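You operate a simulated robot arm through the tools that you are given. There is no shell and no other tool. Be economical: measure what you need, move in short steps, check, and stop when the job is done.

You run a simulated robot arm. Do the job below in one go: nothing can be reset, and whatever is moved stays where it is left.

TASK
Plug the work light in through the cable reel and switch it on.
Fine: cable brake to FREE first, and it ends there; orange plug in the mains box, red plug in the cable reel, both in before the mains switch goes on; light switch on after the red plug.

Only the result counts: the job must be done as asked and must still hold three seconds after the hand-in. Knocking over, shifting, dropping, spilling or breaking anything else fails it.

THE ROBOT
A 7-joint arm with a two-finger parallel gripper on a trunk, on a base that drives. Base frame: it is fixed to the floor where the robot stands at the start and does not move with it; the origin is under the middle of the robot, x ahead of it, y to its left, z up. Lengths are in m, angles in degrees, forces in N, time in s.
With the tool pointing down near the work surface it reaches from about 0.2 to 0.74 m from the robot's upright axis, wherever it stands. Its first joint turns from -166.0 to 166.0 degrees. Places, roughly: cable brake knob [0.5, -0.1, 1]; light switch [0.6, -0.3, 1]; mains switch [0.5, 0.9, 1]; work light [0.7, -0.3, 1.1]. Payload 1.57 kg.
The tool frame sits at the grasp point between the pads (the TCP): z along the fingers, y along the line on which they close. The tips reach 0.03 m beyond it. The gripper opens to 0.11 m. The fingers are 0.024 m wide and 0.012 m thick; the gripper's body (0.048 by 0.112 m) begins 0.078 m behind the TCP.
Orientation is told as [roll, pitch, yaw] about the base's x, y, z axes, in that order, counted from this pose: with the fingers straight down and closing along the base's y, the tool's x points along the base's -x, its y along +y and its z along -z.

THE INTERFACE
- The arm moves only by the tool apply_moves. Its argument "motion" is a list of rows, each a list of 7 numbers: the shift along the tool's x, y, z in m, then the turn, a rotation vector about the tool's x, y, z in degrees, then the opening, from 0 (shut) to 1 (fully open). In form: [[dx, dy, dz, ax, ay, az, jaw], ...]. A call has 1 to 12 rows; each row shifts and turns the commanded pose from where the row before left it, along the tool's axes as they then stand. A row lasts 0.2 s, in which the tool goes at most 0.05 m and 8.6 degrees; a call with a longer step from one row to the next is refused whole, and so is a gripper value outside its range. A pose out of reach is approached as far as the arm can. The call stops where the force on the tool passes 40 N (or 10 N more than at its start, if that is more) or the arm is blocked; 0.2 s more then pass. The fingers move at their own pace (about 0.045 m/s each) and stop on an object; they squeeze with about 39 N. The grip force told is the motor's: it shows also when the fingers shut on nothing. Time passes only in rows, and 0.2 s behind the last, so rows that do not move let the fingers close. It gives the time, the measured TCP pose, the force on the tool (base axes), the opening and the grip force at its end, in the units of the frame above (readings bear some noise), with the torque about the TCP (base axes, N m) and any sound that the robot's microphone picked up, and new pictures: "pictures" is both (left out), scene, wrist or none.
- Cameras (640 x 400 px; columns grow to the right, rows downward): "scene" is now at [0.0202, 0.1574, 1.6388]; the picture's right is [0.03, -1.00, 0.00], its down [-0.72, -0.02, -0.69] and it looks along [0.69, 0.02, -0.72] (base axes); focal length 253 px, centre (320, 200). "wrist" rides on the gripper at [0.07, 0.016, -0.141] in the tool frame; the picture's right is [-0.23, 0.97, 0.00], its down [-0.86, -0.20, -0.48] and it looks along [-0.47, -0.11, 0.88] (tool axes); focal length 222 px, centre (320, 200). There is no depth. A picture from a camera that has moved, and an enlarged one, comes with that camera's place and axes in the base frame and with its lens.
- slide_trunk(by): slides the trunk up (or, below 0, down) by that many m; the arm and the scene camera ride with it, the base frame stays. It gives what a move gives, with no picture.
- drive_base(legs): drives the robot by 1 to 6 legs, each [ahead, turn to the left] in m and degrees, along the robot's own axes; the way and the turn of a leg run together, so that a leg with both is an arc; at most 1.5 m and 180 degrees a leg. The arm and the cameras ride along, it lands a little off, and it stops where it bumps. It gives what a move gives, and a new picture of the scene camera.
- turn_head(pan, tilt): turns the head with the scene camera to pan (to the left, within 155 degrees either way) and tilt (down, from -29 to 69), counted from straight ahead of the robot. It gives what a move gives, and a new picture of the scene camera.
- zoom(camera, box): a new picture of the part [left, top, right, bottom] of that camera's present view, enlarged. It takes no simulated time.
- job_done(): hands the job in; it is judged then, once.

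Go step by step. Nothing tells you exact positions but the pictures and the camera data: compare them with the known pose of the tool, close in by small moves and look again before you grip or let go. The budget is 120 turns and 260 pictures, counting those below and the enlarged ones. Unless the task says otherwise, let go and move clear before handing in, and close with one line.

The tools are called as a command line: name --pt "numbers of a row" for each row, then --argument value for the rest, lists and objects as JSON in quotes. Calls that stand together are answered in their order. apply_moves: Moves the arm, as the interface text tells. Its arguments: {"type":"object","properties":{"motion":{"type":"array"},"pictures":{"type":"string","enum":["both","scene","wrist","none"]}},"required":["motion"]} The other tools are called the same way: slide_trunk (by) slides the trunk up or down; drive_base (legs) drives the base; turn_head (pan, tilt) turns the head that bears the scene camera; zoom (camera, box) takes an enlarged picture of a part of a camera's view; job_done () hands the job in.

At the start:

```text
clock: 0.0
tcp_pos: [0.3328, -0.0264, 1.2724]
orientation: [0.0, 0.1, 0.0]
ft_force: [0.6, -0.1, -0.9]
ft_torque: [-0.01, -0.02, -0.03]
gripper_width: 0.1098
gripper_force: 0.1
trunk travel left (down, up): [-0.578, 0.012]
robot x, y, heading: [-0.0008, 0.0011, -0.1]
head pan, tilt: [1.5, 46.4]
```

scene: 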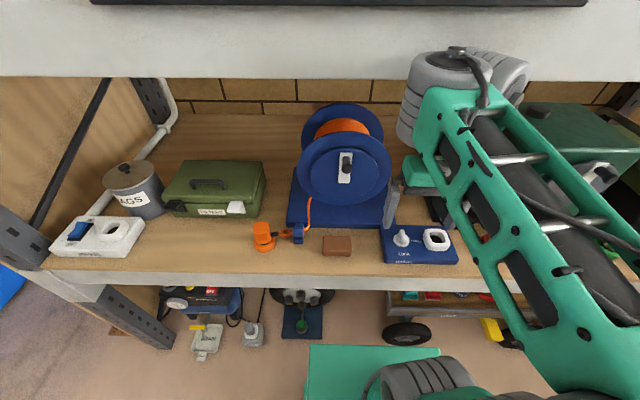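
wrist: 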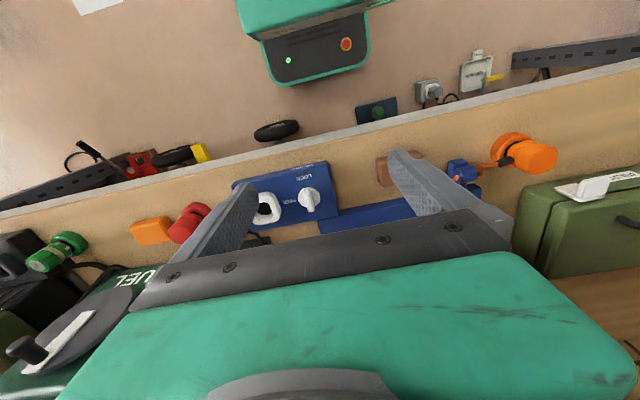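

I see a shelf with the mains box on the left, the cable reel in the middle with the brake knob and a socket on a blue panel, and the orange plug lying near the reel. I'll look closer first.

zoom --camera "scene" --box '[240, 170, 480, 320]'

zoom --camera "scene" --box '[30, 130, 270, 280]'

zoom --camera "wrist" --box '[0, 140, 340, 350]'

turn_head --pan -30 --tilt 46

```text
2.67 times, centred on (360, 245) of scene
camera zoom: at [0.0202, 0.1574, 1.6388], right [0.03, -1.0, 0.0], down [-0.72, -0.02, -0.69], along [0.69, 0.02, -0.72], focal length 675 px, centre (213, 80)
```

zoom: 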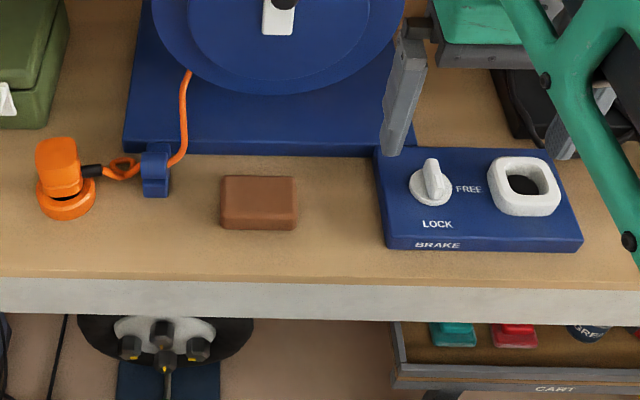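

```text
2.67 times, centred on (150, 205) of scene
camera zoom: at [0.0202, 0.1574, 1.6388], right [0.03, -1.0, 0.0], down [-0.72, -0.02, -0.69], along [0.69, 0.02, -0.72], focal length 675 px, centre (773, 187)
```

zoom: 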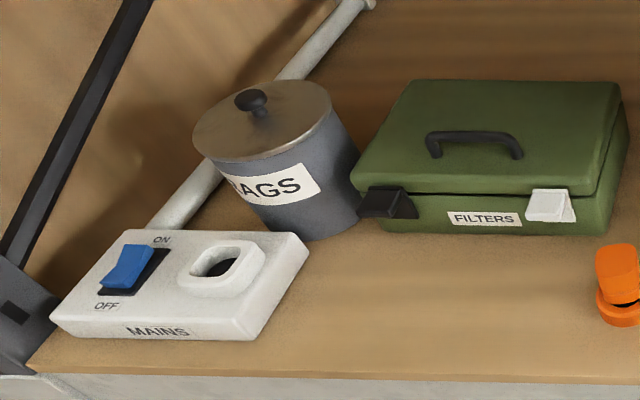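

```text
1.88 times, centred on (170, 245) of wrist
camera zoom: at [0.2633, -0.0097, 1.4146], right [0.23, 0.97, 0.0], down [0.86, -0.2, 0.48], along [0.47, -0.11, -0.88], focal length 418 px, centre (602, 115)
```

zoom: 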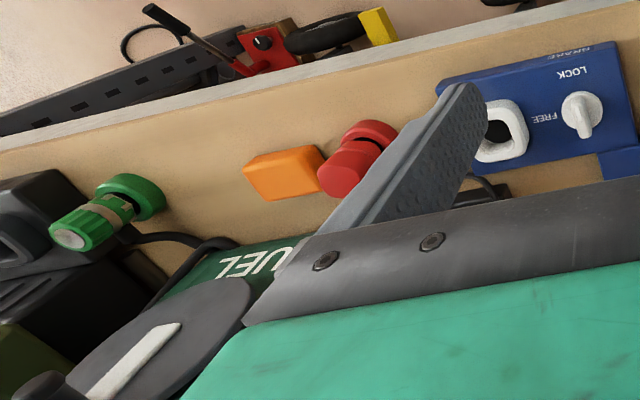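

```text
clock: 1.0
tcp_pos: [0.3324, -0.0259, 1.2727]
orientation: [0.1, 0.0, 0.1]
ft_force: [-0.7, -0.1, -1.5]
ft_torque: [0.0, 0.0, 0.0]
gripper_width: 0.1101
gripper_force: 0.2
trunk travel left (down, up): [-0.578, 0.012]
robot x, y, heading: [0.0012, -0.0012, 0.0]
head pan, tilt: [-30.0, 46.0]
camera scene: at [0.0098, 0.1151, 1.6393], right [-0.5, -0.87, 0.0], down [-0.62, 0.36, -0.69], along [0.6, -0.35, -0.72], focal length 253 px, centre (320, 200)
```

scene: 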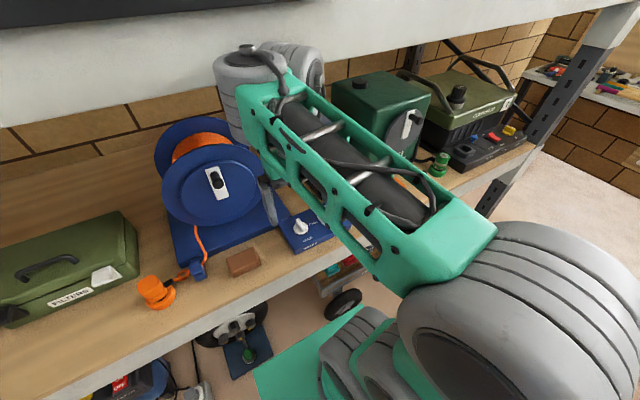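

The knob is near (0.48, -0.08, 1.0) pointing to LOCK, with FREE to its right. The red plug is near (0.5, -0.39). I'll shift the arm to the right to see that side.

apply_moves --pt "0.02 -0.05 0 0 0 0 1" --pt "0.02 -0.05 0 0 0 0 1" --pt "0 -0.05 0 0 0 0 1" --pt "0 -0.05 0 0 0 0 1" --pt "0 -0.05 0 0 0 0 1"

turn_head --pan 0 --tilt 46

```text
refused: row 1 steps farther than a row can; nothing moved
```

```text
clock: 1.9
tcp_pos: [0.3321, -0.0256, 1.2713]
orientation: [0.1, 0.0, 0.0]
ft_force: [0.2, -0.3, 0.5]
ft_torque: [0.0, 0.01, -0.01]
gripper_width: 0.1101
gripper_force: 0.0
trunk travel left (down, up): [-0.578, 0.012]
robot x, y, heading: [-0.0014, 0.0007, -0.2]
head pan, tilt: [0.0, 46.0]
camera scene: at [0.0206, 0.1552, 1.6393], right [0.0, -1.0, 0.0], down [-0.72, 0.0, -0.69], along [0.69, 0.0, -0.72], focal length 253 px, centre (320, 200)
```

scene: 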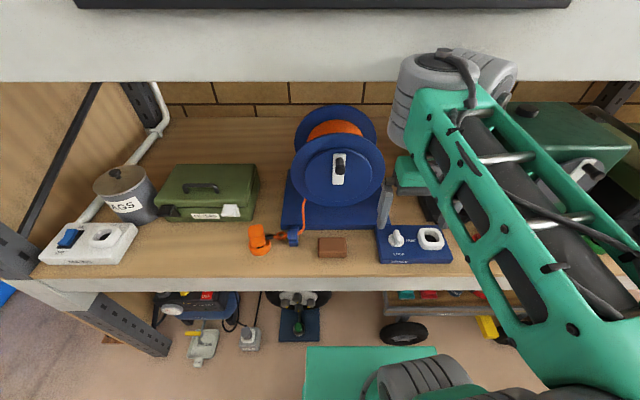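

The combined step was too long, so I'll repeat it with smaller rows.

apply_moves --pt "0.02 -0.045 0 0 0 0 1" --pt "0.02 -0.045 0 0 0 0 1" --pt "0 -0.049 0 0 0 0 1" --pt "0 -0.049 0 0 0 0 1" --pt "0 -0.049 0 0 0 0 1"

```text
clock: 3.1
tcp_pos: [0.2947, -0.2661, 1.271]
orientation: [0.1, 0.1, -0.1]
ft_force: [0.5, -0.4, 0.0]
ft_torque: [0.03, 0.03, 0.01]
gripper_width: 0.1102
gripper_force: 0.0
trunk travel left (down, up): [-0.578, 0.012]
robot x, y, heading: [-0.0016, -0.003, -0.2]
head pan, tilt: [0.0, 46.0]
camera scene: at [0.021, 0.1541, 1.6394], right [0.0, -1.0, 0.0], down [-0.72, 0.0, -0.69], along [0.69, 0.0, -0.72], focal length 253 px, centre (320, 200)
camera wrist: at [0.2252, -0.2491, 1.4138], right [0.23, 0.97, 0.0], down [0.86, -0.2, 0.48], along [0.47, -0.11, -0.88], focal length 222 px, centre (320, 200)
```

scene: 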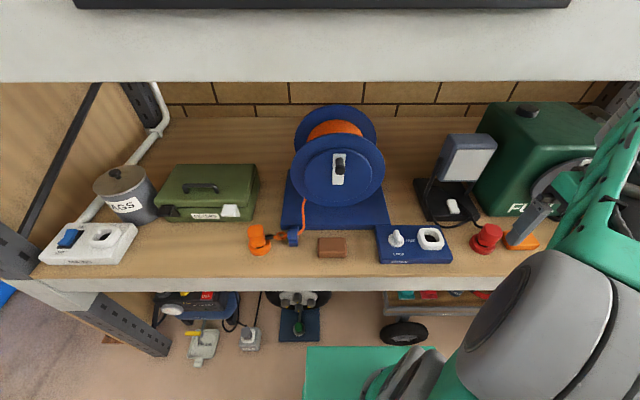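
wrist: 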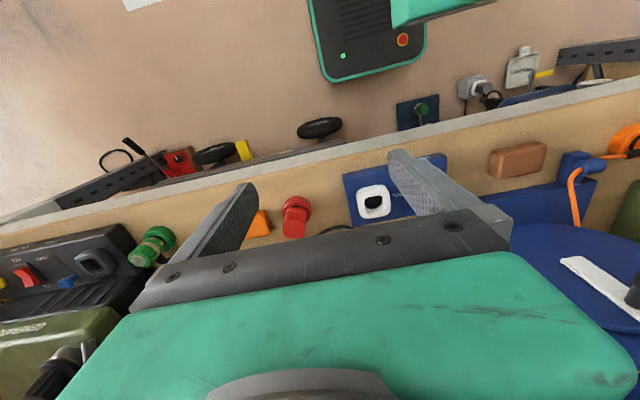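

zoom --camera "scene" --box '[360, 120, 560, 270]'

zoom --camera "wrist" --box '[230, 130, 470, 260]'

zoom --camera "scene" --box '[230, 200, 350, 280]'

```text
2.67 times, centred on (460, 195) of scene
camera zoom: at [0.021, 0.1541, 1.6394], right [0.0, -1.0, 0.0], down [-0.72, 0.0, -0.69], along [0.69, 0.0, -0.72], focal length 675 px, centre (-53, 213)
```

zoom: 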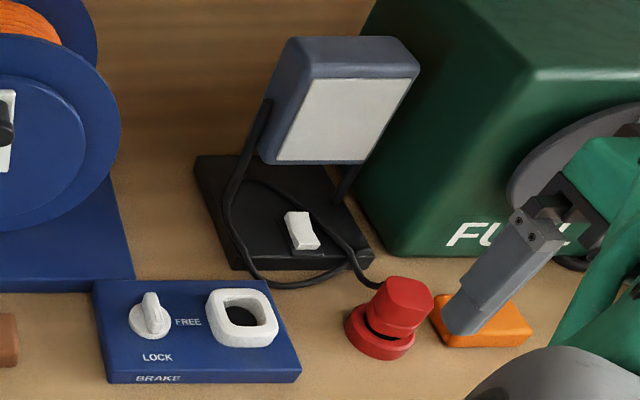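

```text
2.67 times, centred on (350, 195) of wrist
camera zoom: at [0.2252, -0.2491, 1.4138], right [0.23, 0.97, 0.0], down [0.86, -0.2, 0.48], along [0.47, -0.11, -0.88], focal length 592 px, centre (240, 213)
```

zoom: 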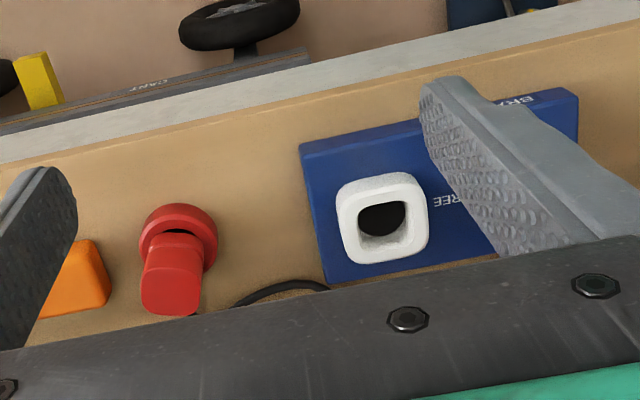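

```text
5.00 times, centred on (290, 240) of scene
camera zoom: at [0.021, 0.1541, 1.6394], right [0.0, -1.0, 0.0], down [-0.72, 0.0, -0.69], along [0.69, 0.0, -0.72], focal length 1265 px, centre (470, 0)
```

zoom: 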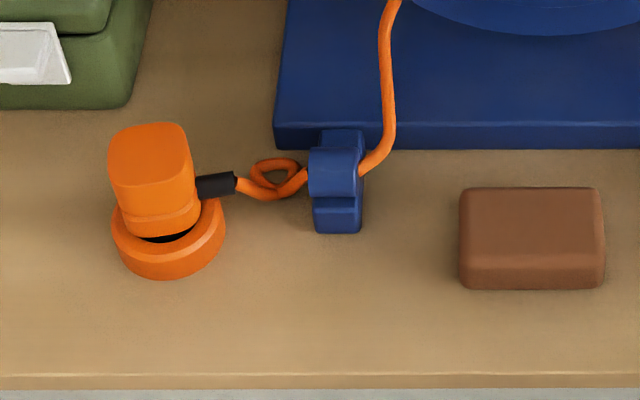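

The red plug sits in a parking collar at about (0.493, -0.370), with its top at about 1.02. The reel socket is near (0.475, -0.187), and the light's rocker is on its base. I'll do the knob first and hover above it.

apply_moves --pt "-0.0266 0.0266 0.0171 0 0 0 1" --pt "-0.0266 0.0266 0.0171 0 0 0 1" --pt "-0.0266 0.0266 0.0171 0 0 0 1" --pt "-0.0266 0.0266 0.0171 0 0 0 1" --pt "-0.0266 0.0266 0.0171 0 0 0 1" --pt "-0.0266 0.0266 0.0171 0 0 0 1" --pt "-0.0266 0.0266 0.0171 0 0 0 0.6"

```text
clock: 4.7
tcp_pos: [0.4803, -0.0772, 1.1558]
orientation: [0.0, -0.1, 0.0]
ft_force: [0.4, 0.0, 0.5]
ft_torque: [0.0, 0.03, 0.0]
gripper_width: 0.0758
gripper_force: 0.2
trunk travel left (down, up): [-0.578, 0.012]
robot x, y, heading: [0.0006, -0.0008, 0.0]
head pan, tilt: [0.0, 46.0]
camera scene: at [0.0213, 0.1555, 1.6392], right [0.0, -1.0, 0.0], down [-0.72, 0.0, -0.69], along [0.69, 0.0, -0.72], focal length 253 px, centre (320, 200)
camera wrist: at [0.4104, -0.0604, 1.2982], right [0.23, 0.97, 0.0], down [0.86, -0.2, 0.48], along [0.47, -0.11, -0.88], focal length 222 px, centre (320, 200)
```

scene: 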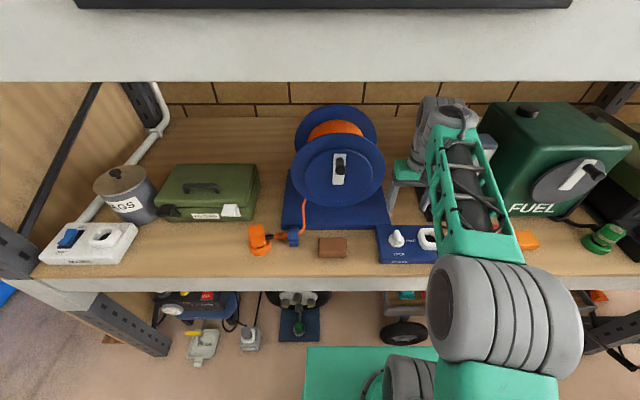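
wrist: 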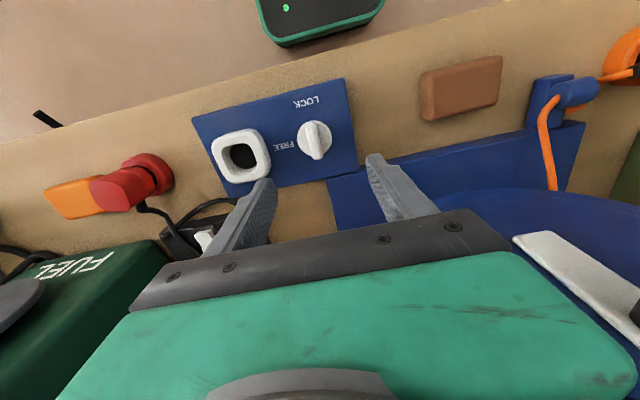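

zoom --camera "wrist" --box '[180, 70, 380, 195]'

zoom --camera "scene" --box '[370, 210, 450, 270]'

```text
3.20 times, centred on (280, 132) of wrist
camera zoom: at [0.4104, -0.0604, 1.2982], right [0.23, 0.97, 0.0], down [0.86, -0.2, 0.48], along [0.47, -0.11, -0.88], focal length 711 px, centre (448, 416)
```

zoom: 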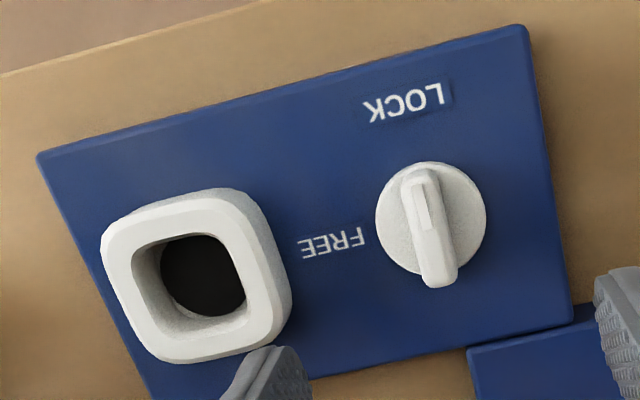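

```text
6.67 times, centred on (410, 240) of scene
camera zoom: at [0.0213, 0.1555, 1.6392], right [0.0, -1.0, 0.0], down [-0.72, 0.0, -0.69], along [0.69, 0.0, -0.72], focal length 1687 px, centre (-280, -67)
```

zoom: 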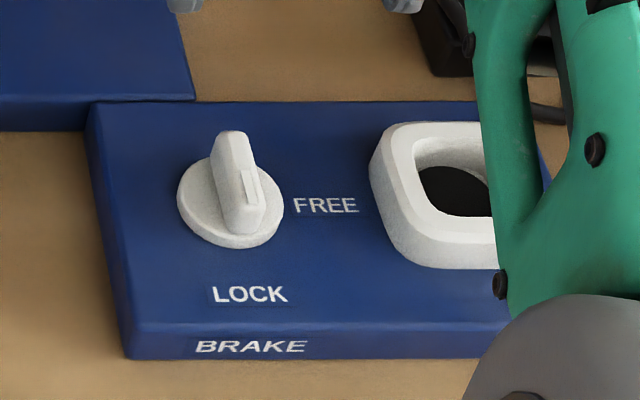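

The knob's disc is at about (0.481, -0.085, 0.977) and its fin runs along x. I'll descend over it with the jaws partly open.

apply_moves --pt "0 -0.004 0.035 0 0 0 0.5" --pt "0 -0.004 0.035 0 0 0 0.5" --pt "0 0 0.035 0 0 0 0.5" --pt "0 0 0.01 0 0 0 0.5"

zoom --camera "wrist" --box '[180, 70, 460, 245]'

```text
clock: 5.7
tcp_pos: [0.4796, -0.0845, 1.0386]
orientation: [0.0, 0.0, 0.1]
ft_force: [0.4, -0.2, -0.4]
ft_torque: [-0.04, -0.04, -0.02]
gripper_width: 0.0548
gripper_force: 0.1
trunk travel left (down, up): [-0.578, 0.012]
robot x, y, heading: [0.0036, -0.0027, 0.1]
head pan, tilt: [0.0, 46.0]
camera scene: at [0.0207, 0.1552, 1.6393], right [0.0, -1.0, 0.0], down [-0.72, 0.0, -0.69], along [0.69, 0.0, -0.72], focal length 253 px, centre (320, 200)
camera wrist: at [0.4101, -0.0689, 1.1808], right [0.23, 0.97, 0.0], down [0.86, -0.2, 0.48], along [0.47, -0.11, -0.88], focal length 222 px, centre (320, 200)
```

scene: 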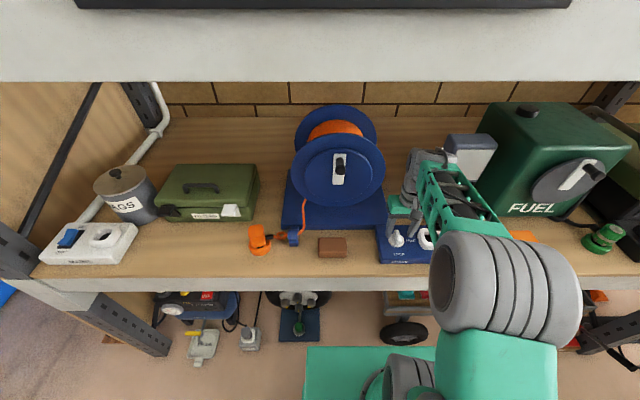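
wrist: 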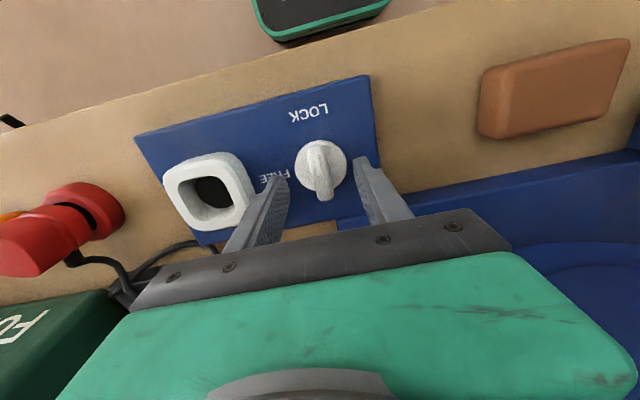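

```text
2.29 times, centred on (320, 158) of wrist
camera zoom: at [0.4101, -0.0689, 1.1808], right [0.23, 0.97, 0.0], down [0.86, -0.2, 0.48], along [0.47, -0.11, -0.88], focal length 508 px, centre (320, 297)
```

zoom: 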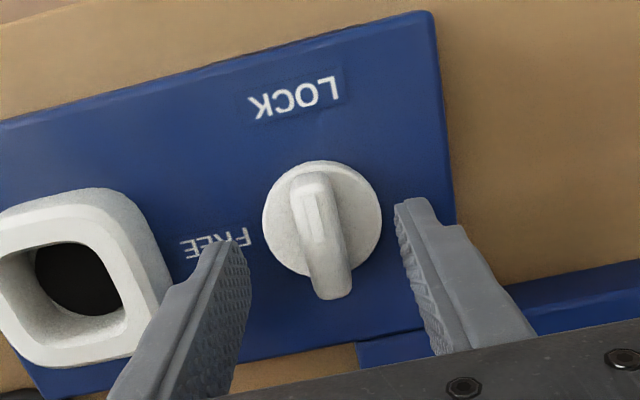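

The jaws straddle the fin. I'll descend another 2 cm and close.

apply_moves --pt "0 0 0.015 0 0 0 0.5" --pt "0 0 0.01 0 0 0 0.3" --pt "0 0 0 0 0 0 0" --pt "0 0 0 0 0 0 0" --pt "0 0 0 0 0 0 0" --pt "0 0 0 0 0 0 0" --pictures "wrist"

zoom --camera "wrist" --box '[180, 70, 460, 245]'

```text
clock: 6.6
tcp_pos: [0.4815, -0.0832, 1.0191]
orientation: [-0.1, -0.7, 0.2]
ft_force: [-0.8, 0.5, 20.9]
ft_torque: [0.74, 0.35, -0.07]
gripper_width: 0.0155
gripper_force: 7.4
trunk travel left (down, up): [-0.578, 0.012]
robot x, y, heading: [0.0012, 0.0014, 0.0]
head pan, tilt: [0.0, 46.0]
stopped in row 4: the force on the tool passed its limit at 46 N (the readings are from after the stop); the commanded pose is now the measured one
camera wrist: at [0.4111, -0.0677, 1.1607], right [0.22, 0.97, 0.0], down [0.85, -0.19, 0.49], along [0.48, -0.11, -0.87], focal length 222 px, centre (320, 200)
```

wrist: 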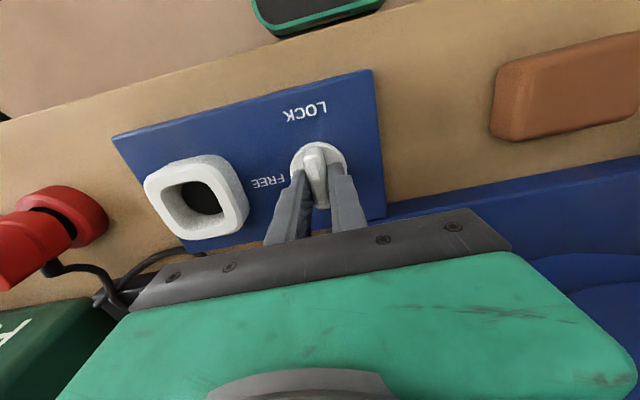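

```text
2.29 times, centred on (320, 158) of wrist
camera zoom: at [0.4111, -0.0677, 1.1607], right [0.22, 0.97, 0.0], down [0.85, -0.19, 0.49], along [0.48, -0.11, -0.87], focal length 508 px, centre (320, 297)
```

zoom: 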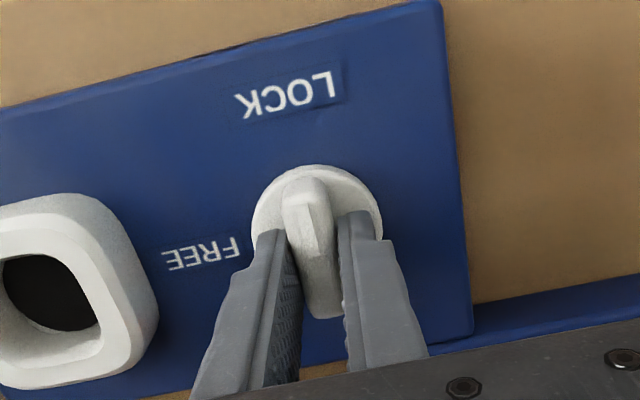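

The tips touched the disc, whose top is at about 0.988. I'll lift 4 mm, recentre and close fully.

apply_moves --pt "0 0 -0.004 0 0.5 0 0.3" --pt "0.003 -0.001 0 0 0 0 0.3" --pt "0 0 0 0 0 0 0" --pt "0 0 0 0 0 0 0" --pt "0 0 0 0 0 0 0" --pt "0 0 0 0 0 0 0" --pictures "wrist"

zoom --camera "wrist" --box '[180, 70, 460, 245]'

```text
clock: 8.0
tcp_pos: [0.4789, -0.0838, 1.0204]
orientation: [0.0, 0.0, 0.4]
ft_force: [-0.4, 2.9, -4.0]
ft_torque: [0.17, -0.37, -0.01]
gripper_width: 0.0149
gripper_force: 31.0
trunk travel left (down, up): [-0.578, 0.012]
robot x, y, heading: [0.0008, -0.0013, 0.0]
head pan, tilt: [0.0, 46.0]
camera wrist: at [0.4094, -0.0683, 1.1636], right [0.22, 0.97, 0.0], down [0.86, -0.2, 0.48], along [0.47, -0.11, -0.88], focal length 222 px, centre (320, 200)
```

wrist: 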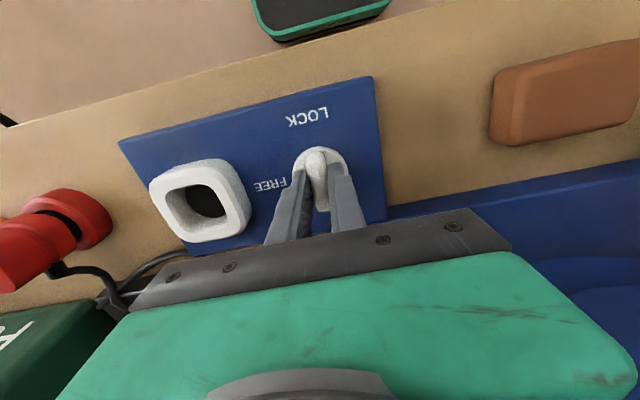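

```text
2.29 times, centred on (320, 158) of wrist
camera zoom: at [0.4094, -0.0683, 1.1636], right [0.22, 0.97, 0.0], down [0.86, -0.2, 0.48], along [0.47, -0.11, -0.88], focal length 508 px, centre (320, 297)
```

zoom: 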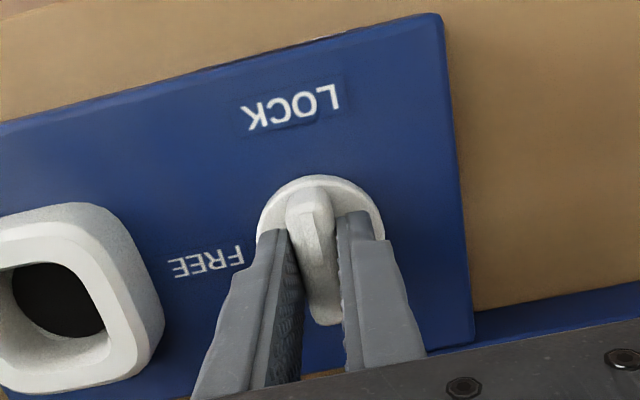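

The fin is gripped. I'll turn it +90° about the vertical towards FREE.

apply_moves --pt "0 0 0 0 0 -8.2 0" --pt "0 0 0 0 0 -8.2 0" --pt "0 0 0 0 0 -8.2 0" --pt "0 0 0 0 0 -8.2 0" --pt "0 0 0 0 0 -8.2 0" --pt "0 0 0 0 0 -8.2 0" --pt "0 0 0 0 0 -8.2 0" --pt "0 0 0 0 0 -8.2 0" --pt "0 0 0 0 0 -8.2 0" --pt "0 0 0 0 0 -8.2 0" --pt "0 0 0 0 0 -8.0 0" --pt "0 0 0 0 0 0 0"

```text
clock: 10.6
tcp_pos: [0.4798, -0.0865, 1.0214]
orientation: [-0.1, 0.1, 90.3]
ft_force: [3.2, -5.5, -0.6]
ft_torque: [0.11, 0.05, -0.03]
gripper_width: 0.0151
gripper_force: 31.0
trunk travel left (down, up): [-0.578, 0.012]
robot x, y, heading: [0.0004, -0.0005, -0.1]
head pan, tilt: [0.0, 46.0]
camera scene: at [0.0211, 0.1545, 1.6394], right [0.0, -1.0, 0.0], down [-0.72, 0.0, -0.69], along [0.69, 0.0, -0.72], focal length 253 px, centre (320, 200)
camera wrist: at [0.4639, -0.1549, 1.1636], right [-0.97, 0.22, 0.0], down [0.19, 0.86, 0.48], along [0.11, 0.47, -0.88], focal length 222 px, centre (320, 200)
```

scene: 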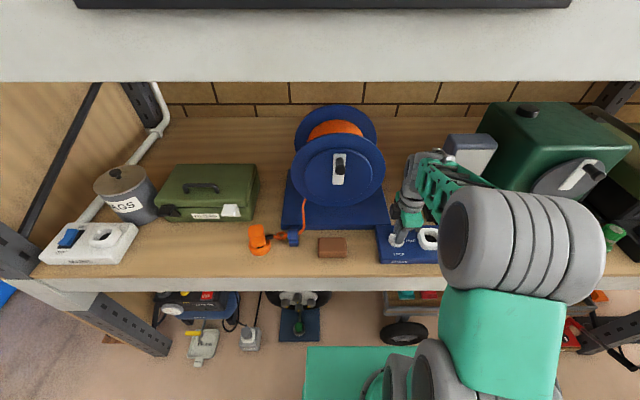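
wrist: 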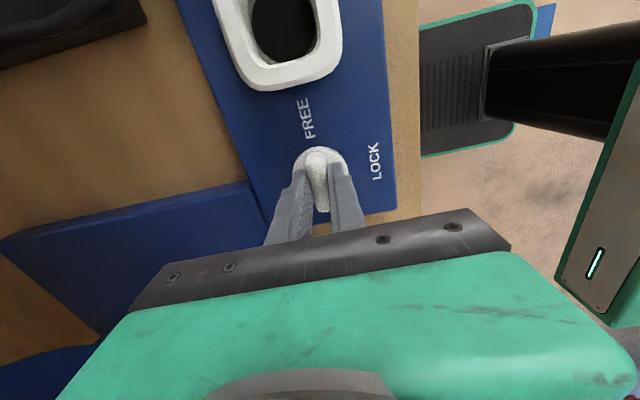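

The fin now points to FREE. I'll release and lift, then turn back while moving towards the red plug.

apply_moves --pt "0 0 0 0 0 0 0.3" --pt "0 0 0 0 0 0 0.4" --pt "0 0 0 0 0 0 0.4" --pt "0 0 -0.03 0 0 0 0.4" --pt "0 0 -0.04 0 0 0 0.4" --pt "0 0 -0.04 0 0 0 0.5" --pictures "wrist"

zoom --camera "wrist" --box '[200, 0, 420, 200]'

zoom --camera "scene" --box '[370, 210, 450, 270]'

```text
clock: 12.0
tcp_pos: [0.4784, -0.0841, 1.131]
orientation: [0.1, 0.0, 90.2]
ft_force: [0.2, -0.4, -0.3]
ft_torque: [0.01, 0.01, -0.03]
gripper_width: 0.0551
gripper_force: 0.1
trunk travel left (down, up): [-0.578, 0.012]
robot x, y, heading: [0.0015, 0.0008, 0.1]
head pan, tilt: [0.0, 46.0]
camera wrist: at [0.4635, -0.1538, 1.2736], right [-0.97, 0.22, 0.0], down [0.2, 0.86, 0.48], along [0.11, 0.47, -0.88], focal length 222 px, centre (320, 200)
```

wrist: 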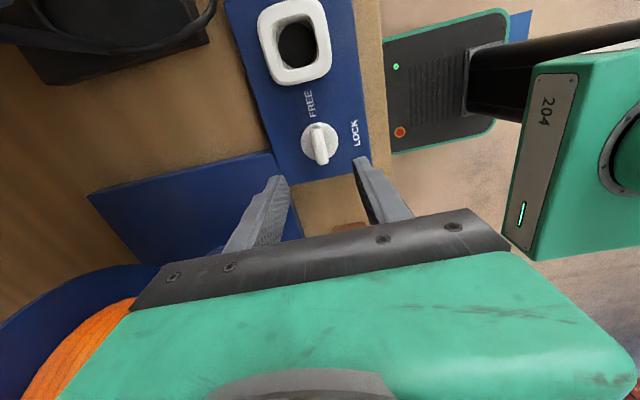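

```text
2.00 times, centred on (310, 100) of wrist
camera zoom: at [0.4635, -0.1538, 1.2736], right [-0.97, 0.22, 0.0], down [0.2, 0.86, 0.48], along [0.11, 0.47, -0.88], focal length 444 px, centre (340, 400)
```

zoom: 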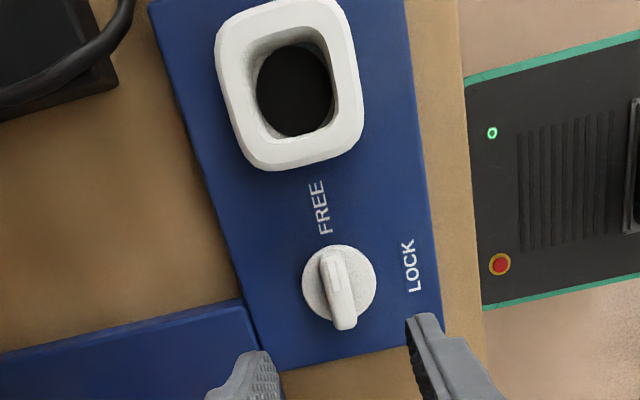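

```text
6.67 times, centred on (410, 240) of scene
camera zoom: at [0.0202, 0.1553, 1.6392], right [0.0, -1.0, 0.0], down [-0.72, 0.0, -0.69], along [0.69, 0.0, -0.72], focal length 1687 px, centre (-280, -67)
```

zoom: 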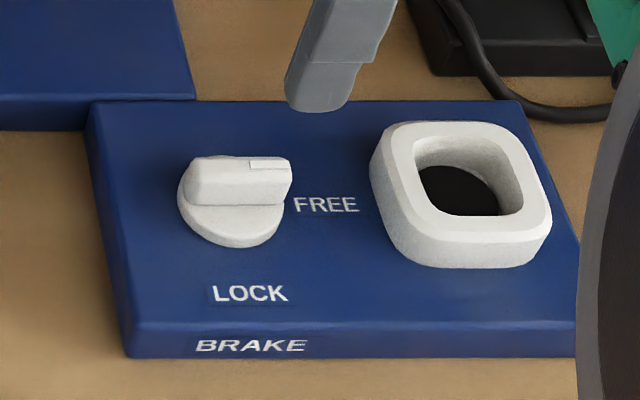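

The brake is at FREE. I'll turn the wrist back, then move towards the red plug.

apply_moves --pt "0 0 -0.003 0 0 8.2 0.6" --pt "0 0 -0.003 0 0 8.2 0.6" --pt "0 0 -0.003 0 0 8.2 0.6" --pt "0 0 -0.003 0 0 8.2 0.6" --pt "0 0 -0.003 0 0 8.2 0.6" --pt "0 0 -0.003 0 0 8.2 0.6" --pt "0 0 -0.003 0 0 8.2 0.6" --pt "0 0 -0.003 0 0 8.2 0.6" --pt "0 0 -0.003 0 0 8.2 0.6" --pt "0 0 -0.003 0 0 8.2 0.6" --pt "0 0 0 0 0 8.2 0.6" --pictures "none"

apply_moves --pt "0.006 -0.045 0 0 0 0 0.8" --pt "0.006 -0.045 0 0 0 0 0.8" --pt "0.006 -0.045 0 0 0 0 0.8" --pt "0.006 -0.045 0 0 0 0 0.8" --pt "0.006 -0.045 0 0 0 0 0.8" --pt "0.006 -0.045 0 0 0 0 0.8"

zoom --camera "wrist" --box '[220, 80, 420, 205]'

```text
clock: 14.4
tcp_pos: [0.4796, -0.0855, 1.1604]
orientation: [0.0, 0.0, -0.1]
ft_force: [0.1, -0.3, -0.6]
ft_torque: [-0.02, -0.02, 0.01]
gripper_width: 0.066
gripper_force: 0.0
trunk travel left (down, up): [-0.578, 0.012]
robot x, y, heading: [0.003, -0.0049, 0.2]
head pan, tilt: [0.0, 46.0]
```

```text
clock: 15.8
tcp_pos: [0.442, -0.3527, 1.1597]
orientation: [-0.1, 0.0, 0.0]
ft_force: [-0.5, -0.5, -0.8]
ft_torque: [0.02, 0.03, 0.01]
gripper_width: 0.0881
gripper_force: 0.1
trunk travel left (down, up): [-0.578, 0.012]
robot x, y, heading: [-0.0026, 0.0025, 0.0]
head pan, tilt: [0.0, 46.0]
camera scene: at [0.0205, 0.1542, 1.6394], right [0.0, -1.0, 0.0], down [-0.72, 0.0, -0.69], along [0.69, 0.0, -0.72], focal length 253 px, centre (320, 200)
camera wrist: at [0.3735, -0.3368, 1.3021], right [0.23, 0.97, 0.0], down [0.85, -0.2, 0.48], along [0.47, -0.11, -0.88], focal length 222 px, centre (320, 200)
```

scene: 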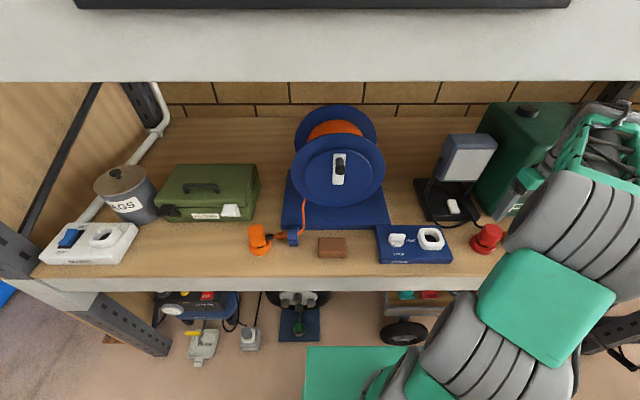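
wrist: 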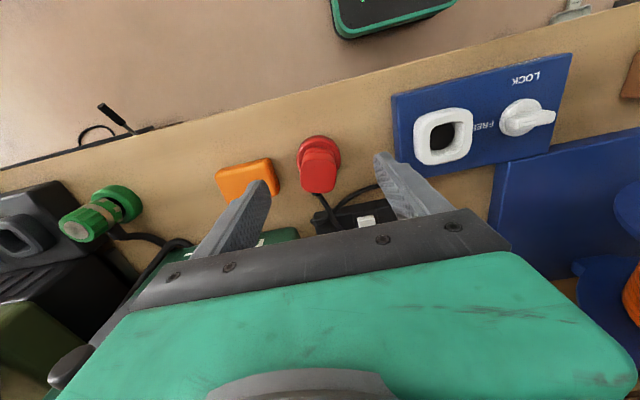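

```text
3.20 times, centred on (320, 142) of wrist
camera zoom: at [0.3735, -0.3368, 1.3021], right [0.23, 0.97, 0.0], down [0.85, -0.2, 0.48], along [0.47, -0.11, -0.88], focal length 711 px, centre (320, 384)
```

zoom: 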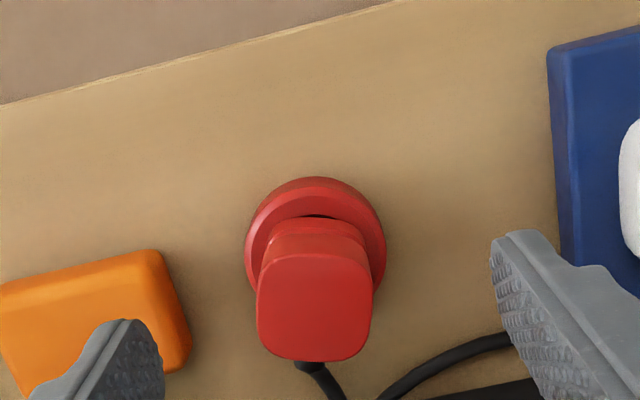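

The red plug's top is near (0.485, -0.366, 1.025), yawed about -13°, and may lean backwards. I'll view it from the side with the wrist yawed 90°.

apply_moves --pt "-0.02 0 -0.01 0 0 -8.2 0.8" --pt "-0.02 0 -0.01 0 0 -8.2 0.8" --pt "0 0 0 0 0 -8.2 0.8" --pt "0 0 0 0 0 -8.2 0.8" --pt "0 0 0 0 0 -8.2 0.8" --pt "0 0 0 0 0 -8.2 0.8" --pt "0 0 0 0 0 -8.2 0.8" --pt "0 0 0 0 0 -8.2 0.8" --pt "0 0 0 0 0 -8.2 0.8" --pt "0 0 0 0 0 -8.2 0.8" --pt "0 0 0 0 0 -8.0 0.8" --pictures "wrist"

zoom --camera "wrist" --box '[220, 80, 420, 205]'

zoom --camera "scene" --box '[440, 200, 540, 270]'

```text
clock: 18.2
tcp_pos: [0.4831, -0.351, 1.1822]
orientation: [0.0, 0.1, 90.2]
ft_force: [-0.6, 0.6, -0.5]
ft_torque: [0.0, 0.01, 0.01]
gripper_width: 0.0883
gripper_force: 0.0
trunk travel left (down, up): [-0.578, 0.012]
robot x, y, heading: [0.0023, -0.0006, 0.1]
head pan, tilt: [0.0, 46.0]
camera wrist: at [0.4676, -0.421, 1.324], right [-0.97, 0.22, 0.0], down [0.2, 0.86, 0.48], along [0.11, 0.47, -0.88], focal length 222 px, centre (320, 200)
```

wrist: 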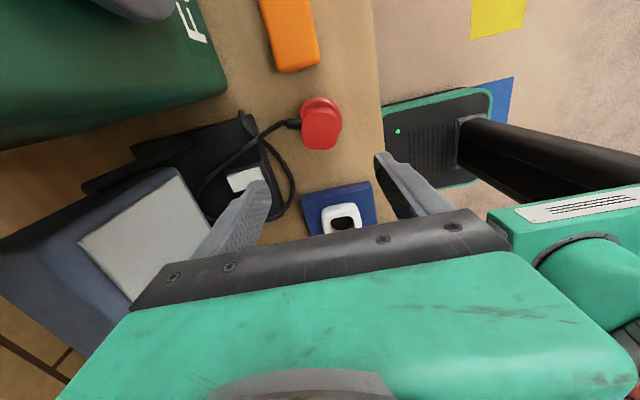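

```text
3.20 times, centred on (320, 142) of wrist
camera zoom: at [0.4676, -0.421, 1.324], right [-0.97, 0.22, 0.0], down [0.2, 0.86, 0.48], along [0.11, 0.47, -0.88], focal length 711 px, centre (320, 384)
```

zoom: 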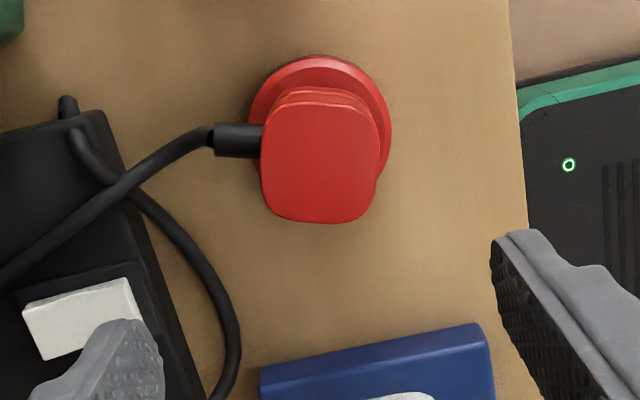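

```text
5.71 times, centred on (490, 235) of scene
camera zoom: at [0.0204, 0.1552, 1.6393], right [0.0, -1.0, 0.0], down [-0.72, 0.0, -0.69], along [0.69, 0.0, -0.72], focal length 1446 px, centre (-651, 0)
```

zoom: 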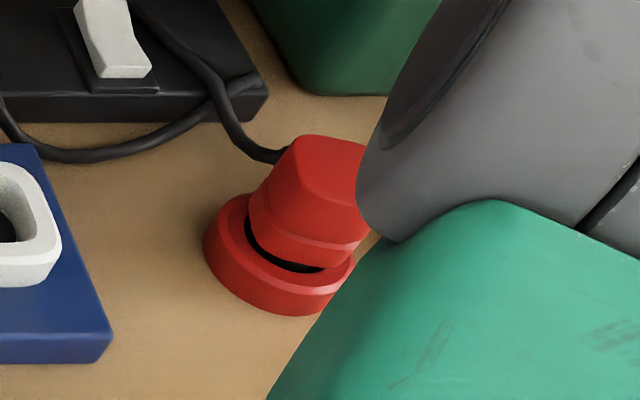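

From the side the plug stands upright at about (0.481, -0.365), with its cable leaving to the back and a yaw of about -12°. I'll turn to match it.

apply_moves --pt "0 0 0 0 0 8.5 0.8" --pt "0 0 0 0 0 8.5 0.8" --pt "0 0 0 0 0 8.5 0.8" --pt "0 0 0 0 0 8.5 0.8" --pt "0 0 0 0 0 8.5 0.8" --pt "0 0 0 0 0 8.5 0.8" --pt "0 0 0 0 0 8.5 0.8" --pt "0 0 0 0 0 8.5 0.8" --pt "0 0 0 0 0 8.5 0.8" --pt "0 0 0 0 0 8.5 0.8" --pt "0 0 0 0 0 8.5 0.8" --pt "0 0 0 0 0 8.5 0.75" --pictures "none"

apply_moves --pt "0 -0.007 0.03 0 0 0 0.75" --pt "0 -0.007 0.03 0 0 0 0.75" --pt "0 0 0.03 0 0 0 0.75" --pt "0 0 0.02 0 0 0 0.75"

zoom --camera "wrist" --box '[200, 100, 440, 250]'

```text
clock: 20.8
tcp_pos: [0.4821, -0.3524, 1.1806]
orientation: [0.0, 0.0, -12.0]
ft_force: [0.7, -0.5, 0.6]
ft_torque: [-0.01, 0.0, 0.01]
gripper_width: 0.0827
gripper_force: 0.0
trunk travel left (down, up): [-0.578, 0.012]
robot x, y, heading: [-0.0013, 0.0032, 0.2]
head pan, tilt: [0.0, 46.0]
```

```text
clock: 21.8
tcp_pos: [0.4794, -0.3645, 1.0693]
orientation: [0.1, 0.0, -12.0]
ft_force: [-0.3, -1.2, -0.9]
ft_torque: [0.01, 0.02, -0.01]
gripper_width: 0.0827
gripper_force: 0.1
trunk travel left (down, up): [-0.578, 0.012]
robot x, y, heading: [0.0001, 0.0027, 0.1]
head pan, tilt: [0.0, 46.0]
camera scene: at [0.0206, 0.155, 1.6393], right [0.0, -1.0, 0.0], down [-0.72, 0.0, -0.69], along [0.69, 0.0, -0.72], focal length 253 px, centre (320, 200)
camera wrist: at [0.4143, -0.3351, 1.2117], right [0.42, 0.91, 0.0], down [0.8, -0.37, 0.48], along [0.43, -0.2, -0.88], focal length 222 px, centre (320, 200)
```

scene: 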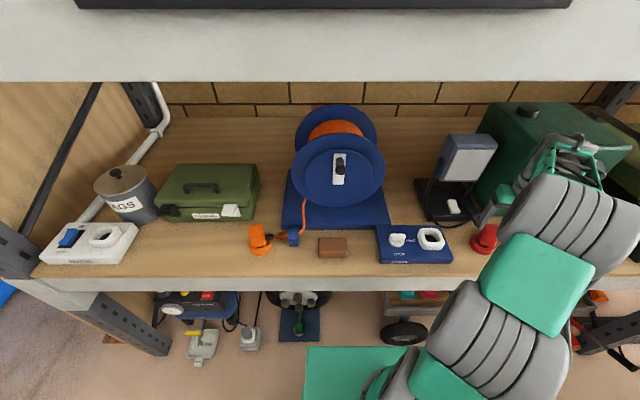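
wrist: 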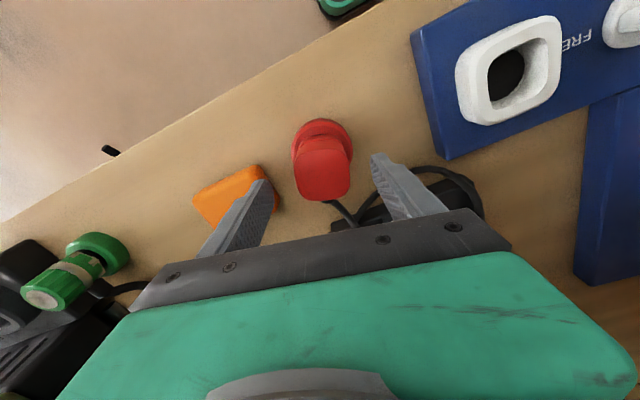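

```text
2.67 times, centred on (320, 175) of wrist
camera zoom: at [0.4143, -0.3351, 1.2117], right [0.42, 0.91, 0.0], down [0.8, -0.37, 0.48], along [0.43, -0.2, -0.88], focal length 592 px, centre (320, 267)
```

zoom: 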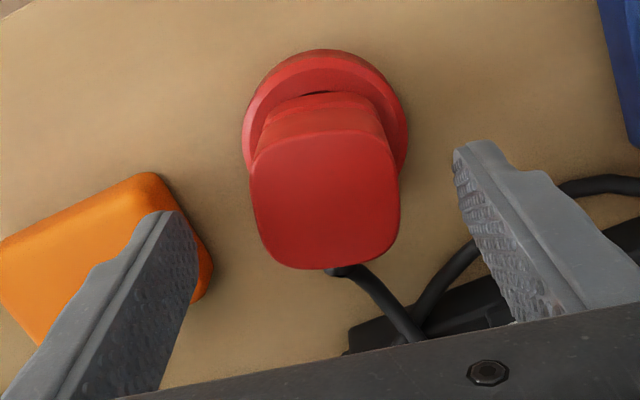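

zoom --camera "wrist" --box '[280, 110, 370, 210]'

zoom --camera "scene" --box '[460, 200, 530, 270]'

```text
4.00 times, centred on (325, 160) of wrist
camera zoom: at [0.4143, -0.3351, 1.2117], right [0.42, 0.91, 0.0], down [0.8, -0.37, 0.48], along [0.43, -0.2, -0.88], focal length 888 px, centre (300, 360)
```

zoom: 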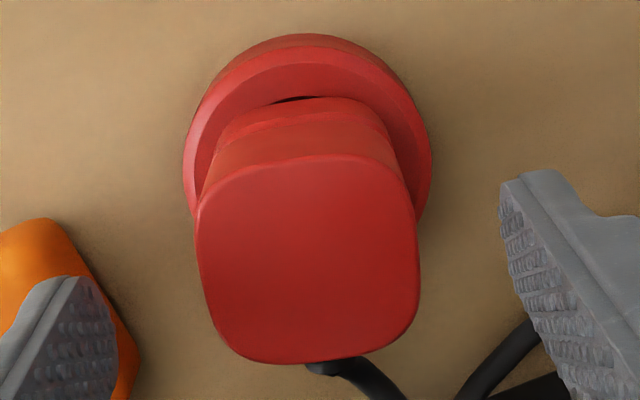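

```text
5.71 times, centred on (495, 235) of scene
camera zoom: at [0.0206, 0.155, 1.6393], right [0.0, -1.0, 0.0], down [-0.72, 0.0, -0.69], along [0.69, 0.0, -0.72], focal length 1446 px, centre (-680, 0)
```

zoom: 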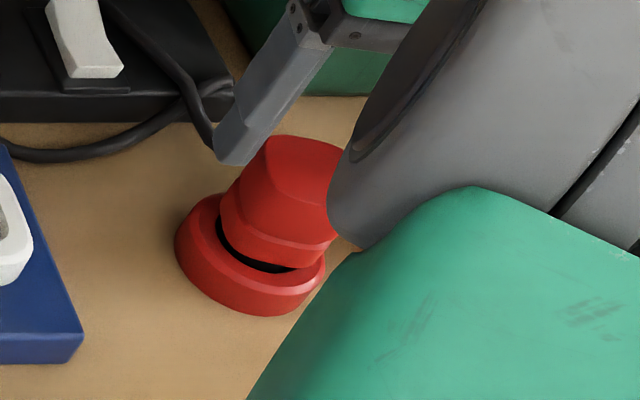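

The plug appears yawed between -13 and -19°. I'll turn 3° more, descend to grasp height and close gently.

apply_moves --pt "-0.003 0 0.01 0 0 3 0.65" --pt "0 0 0.02 0 0 0 0.65" --pt "0 0 0.019 0 0 0 0.65" --pictures "both"

zoom --camera "wrist" --box '[200, 100, 440, 250]'

zoom --camera "scene" --box '[460, 200, 530, 270]'

```text
clock: 22.6
tcp_pos: [0.4826, -0.3657, 1.0216]
orientation: [-0.1, -0.1, -15.0]
ft_force: [0.5, -0.3, -1.0]
ft_torque: [0.0, 0.01, -0.01]
gripper_width: 0.0714
gripper_force: 0.1
trunk travel left (down, up): [-0.578, 0.012]
robot x, y, heading: [0.001, -0.0039, 0.2]
head pan, tilt: [0.0, 46.0]
camera scene: at [0.0205, 0.1551, 1.6393], right [0.0, -1.0, 0.0], down [-0.72, 0.0, -0.69], along [0.69, 0.0, -0.72], focal length 253 px, centre (320, 200)
camera wrist: at [0.42, -0.3323, 1.1645], right [0.47, 0.88, 0.0], down [0.77, -0.41, 0.48], along [0.42, -0.23, -0.88], focal length 222 px, centre (320, 200)
```

scene: 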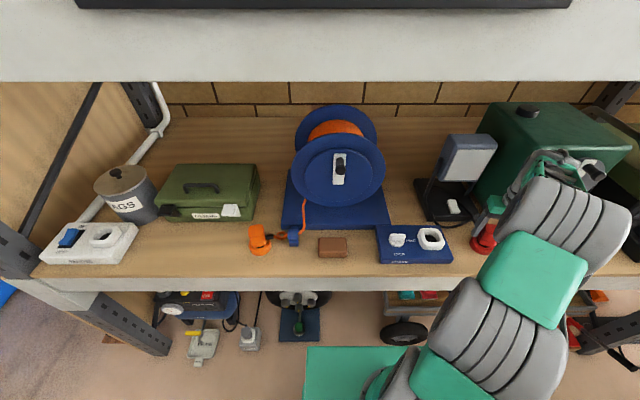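
wrist: 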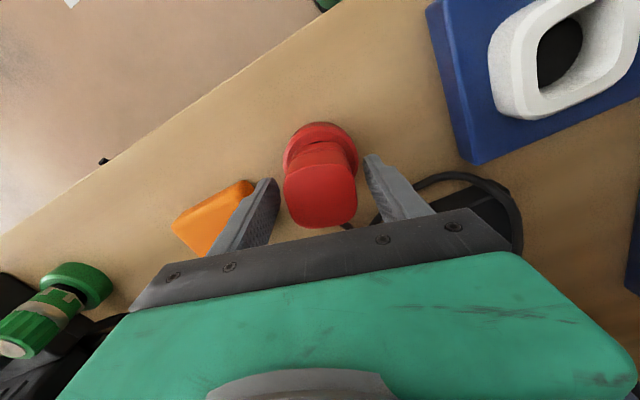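

```text
2.67 times, centred on (320, 175) of wrist
camera zoom: at [0.42, -0.3323, 1.1645], right [0.47, 0.88, 0.0], down [0.77, -0.41, 0.48], along [0.42, -0.23, -0.88], focal length 592 px, centre (320, 267)
```

zoom: 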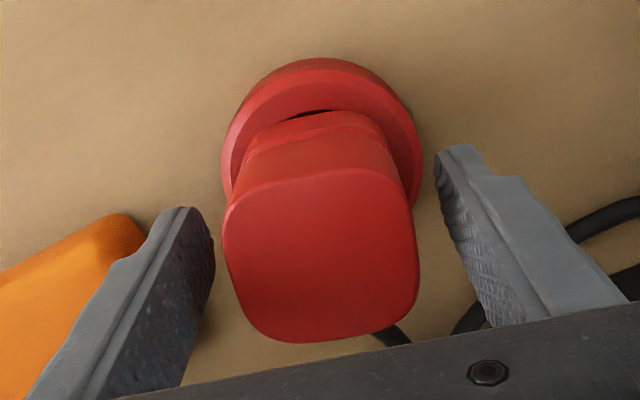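

```text
5.71 times, centred on (495, 235) of scene
camera zoom: at [0.0205, 0.1551, 1.6393], right [0.0, -1.0, 0.0], down [-0.72, 0.0, -0.69], along [0.69, 0.0, -0.72], focal length 1446 px, centre (-680, 0)
```

zoom: 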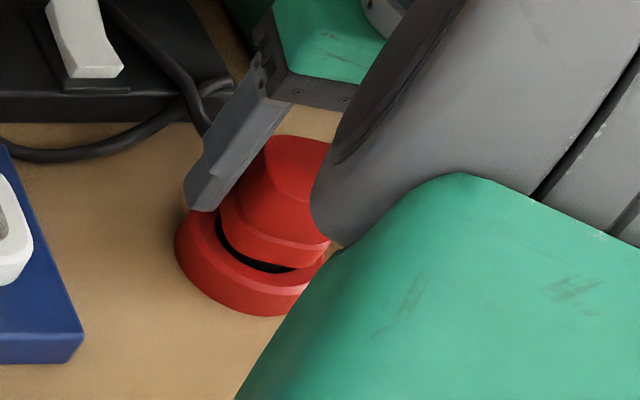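

The plug is centred between the pads, so I'll close.

apply_moves --pt "0 0 0.004 0 0 0 0.45" --pt "0 0 0 0 0 0 0.35" --pt "0 0 0 0 0 0 0.2" --pt "0 0 0 0 0 0 0.2" --pt "0 0 0 0 0 0 0.2" --pictures "wrist"

zoom --camera "wrist" --box '[200, 100, 440, 250]'

```text
clock: 23.8
tcp_pos: [0.4821, -0.3658, 1.0192]
orientation: [-0.1, -0.1, -15.0]
ft_force: [1.3, 1.4, 0.3]
ft_torque: [0.18, -0.07, -0.02]
gripper_width: 0.0459
gripper_force: 39.5
trunk travel left (down, up): [-0.578, 0.012]
robot x, y, heading: [-0.0018, -0.0033, -0.0]
head pan, tilt: [0.0, 46.0]
camera wrist: at [0.4205, -0.332, 1.1609], right [0.47, 0.88, 0.0], down [0.77, -0.41, 0.48], along [0.42, -0.23, -0.88], focal length 222 px, centre (320, 200)
```

wrist: 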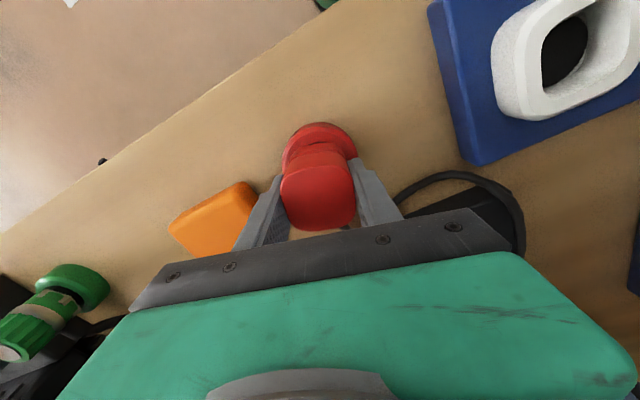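

```text
2.67 times, centred on (320, 175) of wrist
camera zoom: at [0.4205, -0.332, 1.1609], right [0.47, 0.88, 0.0], down [0.77, -0.41, 0.48], along [0.42, -0.23, -0.88], focal length 592 px, centre (320, 267)
```

zoom: 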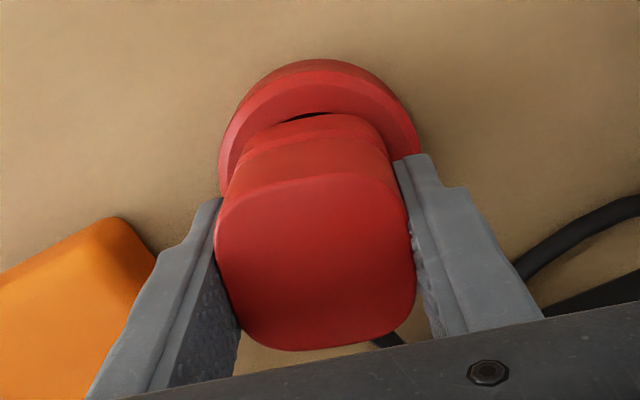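

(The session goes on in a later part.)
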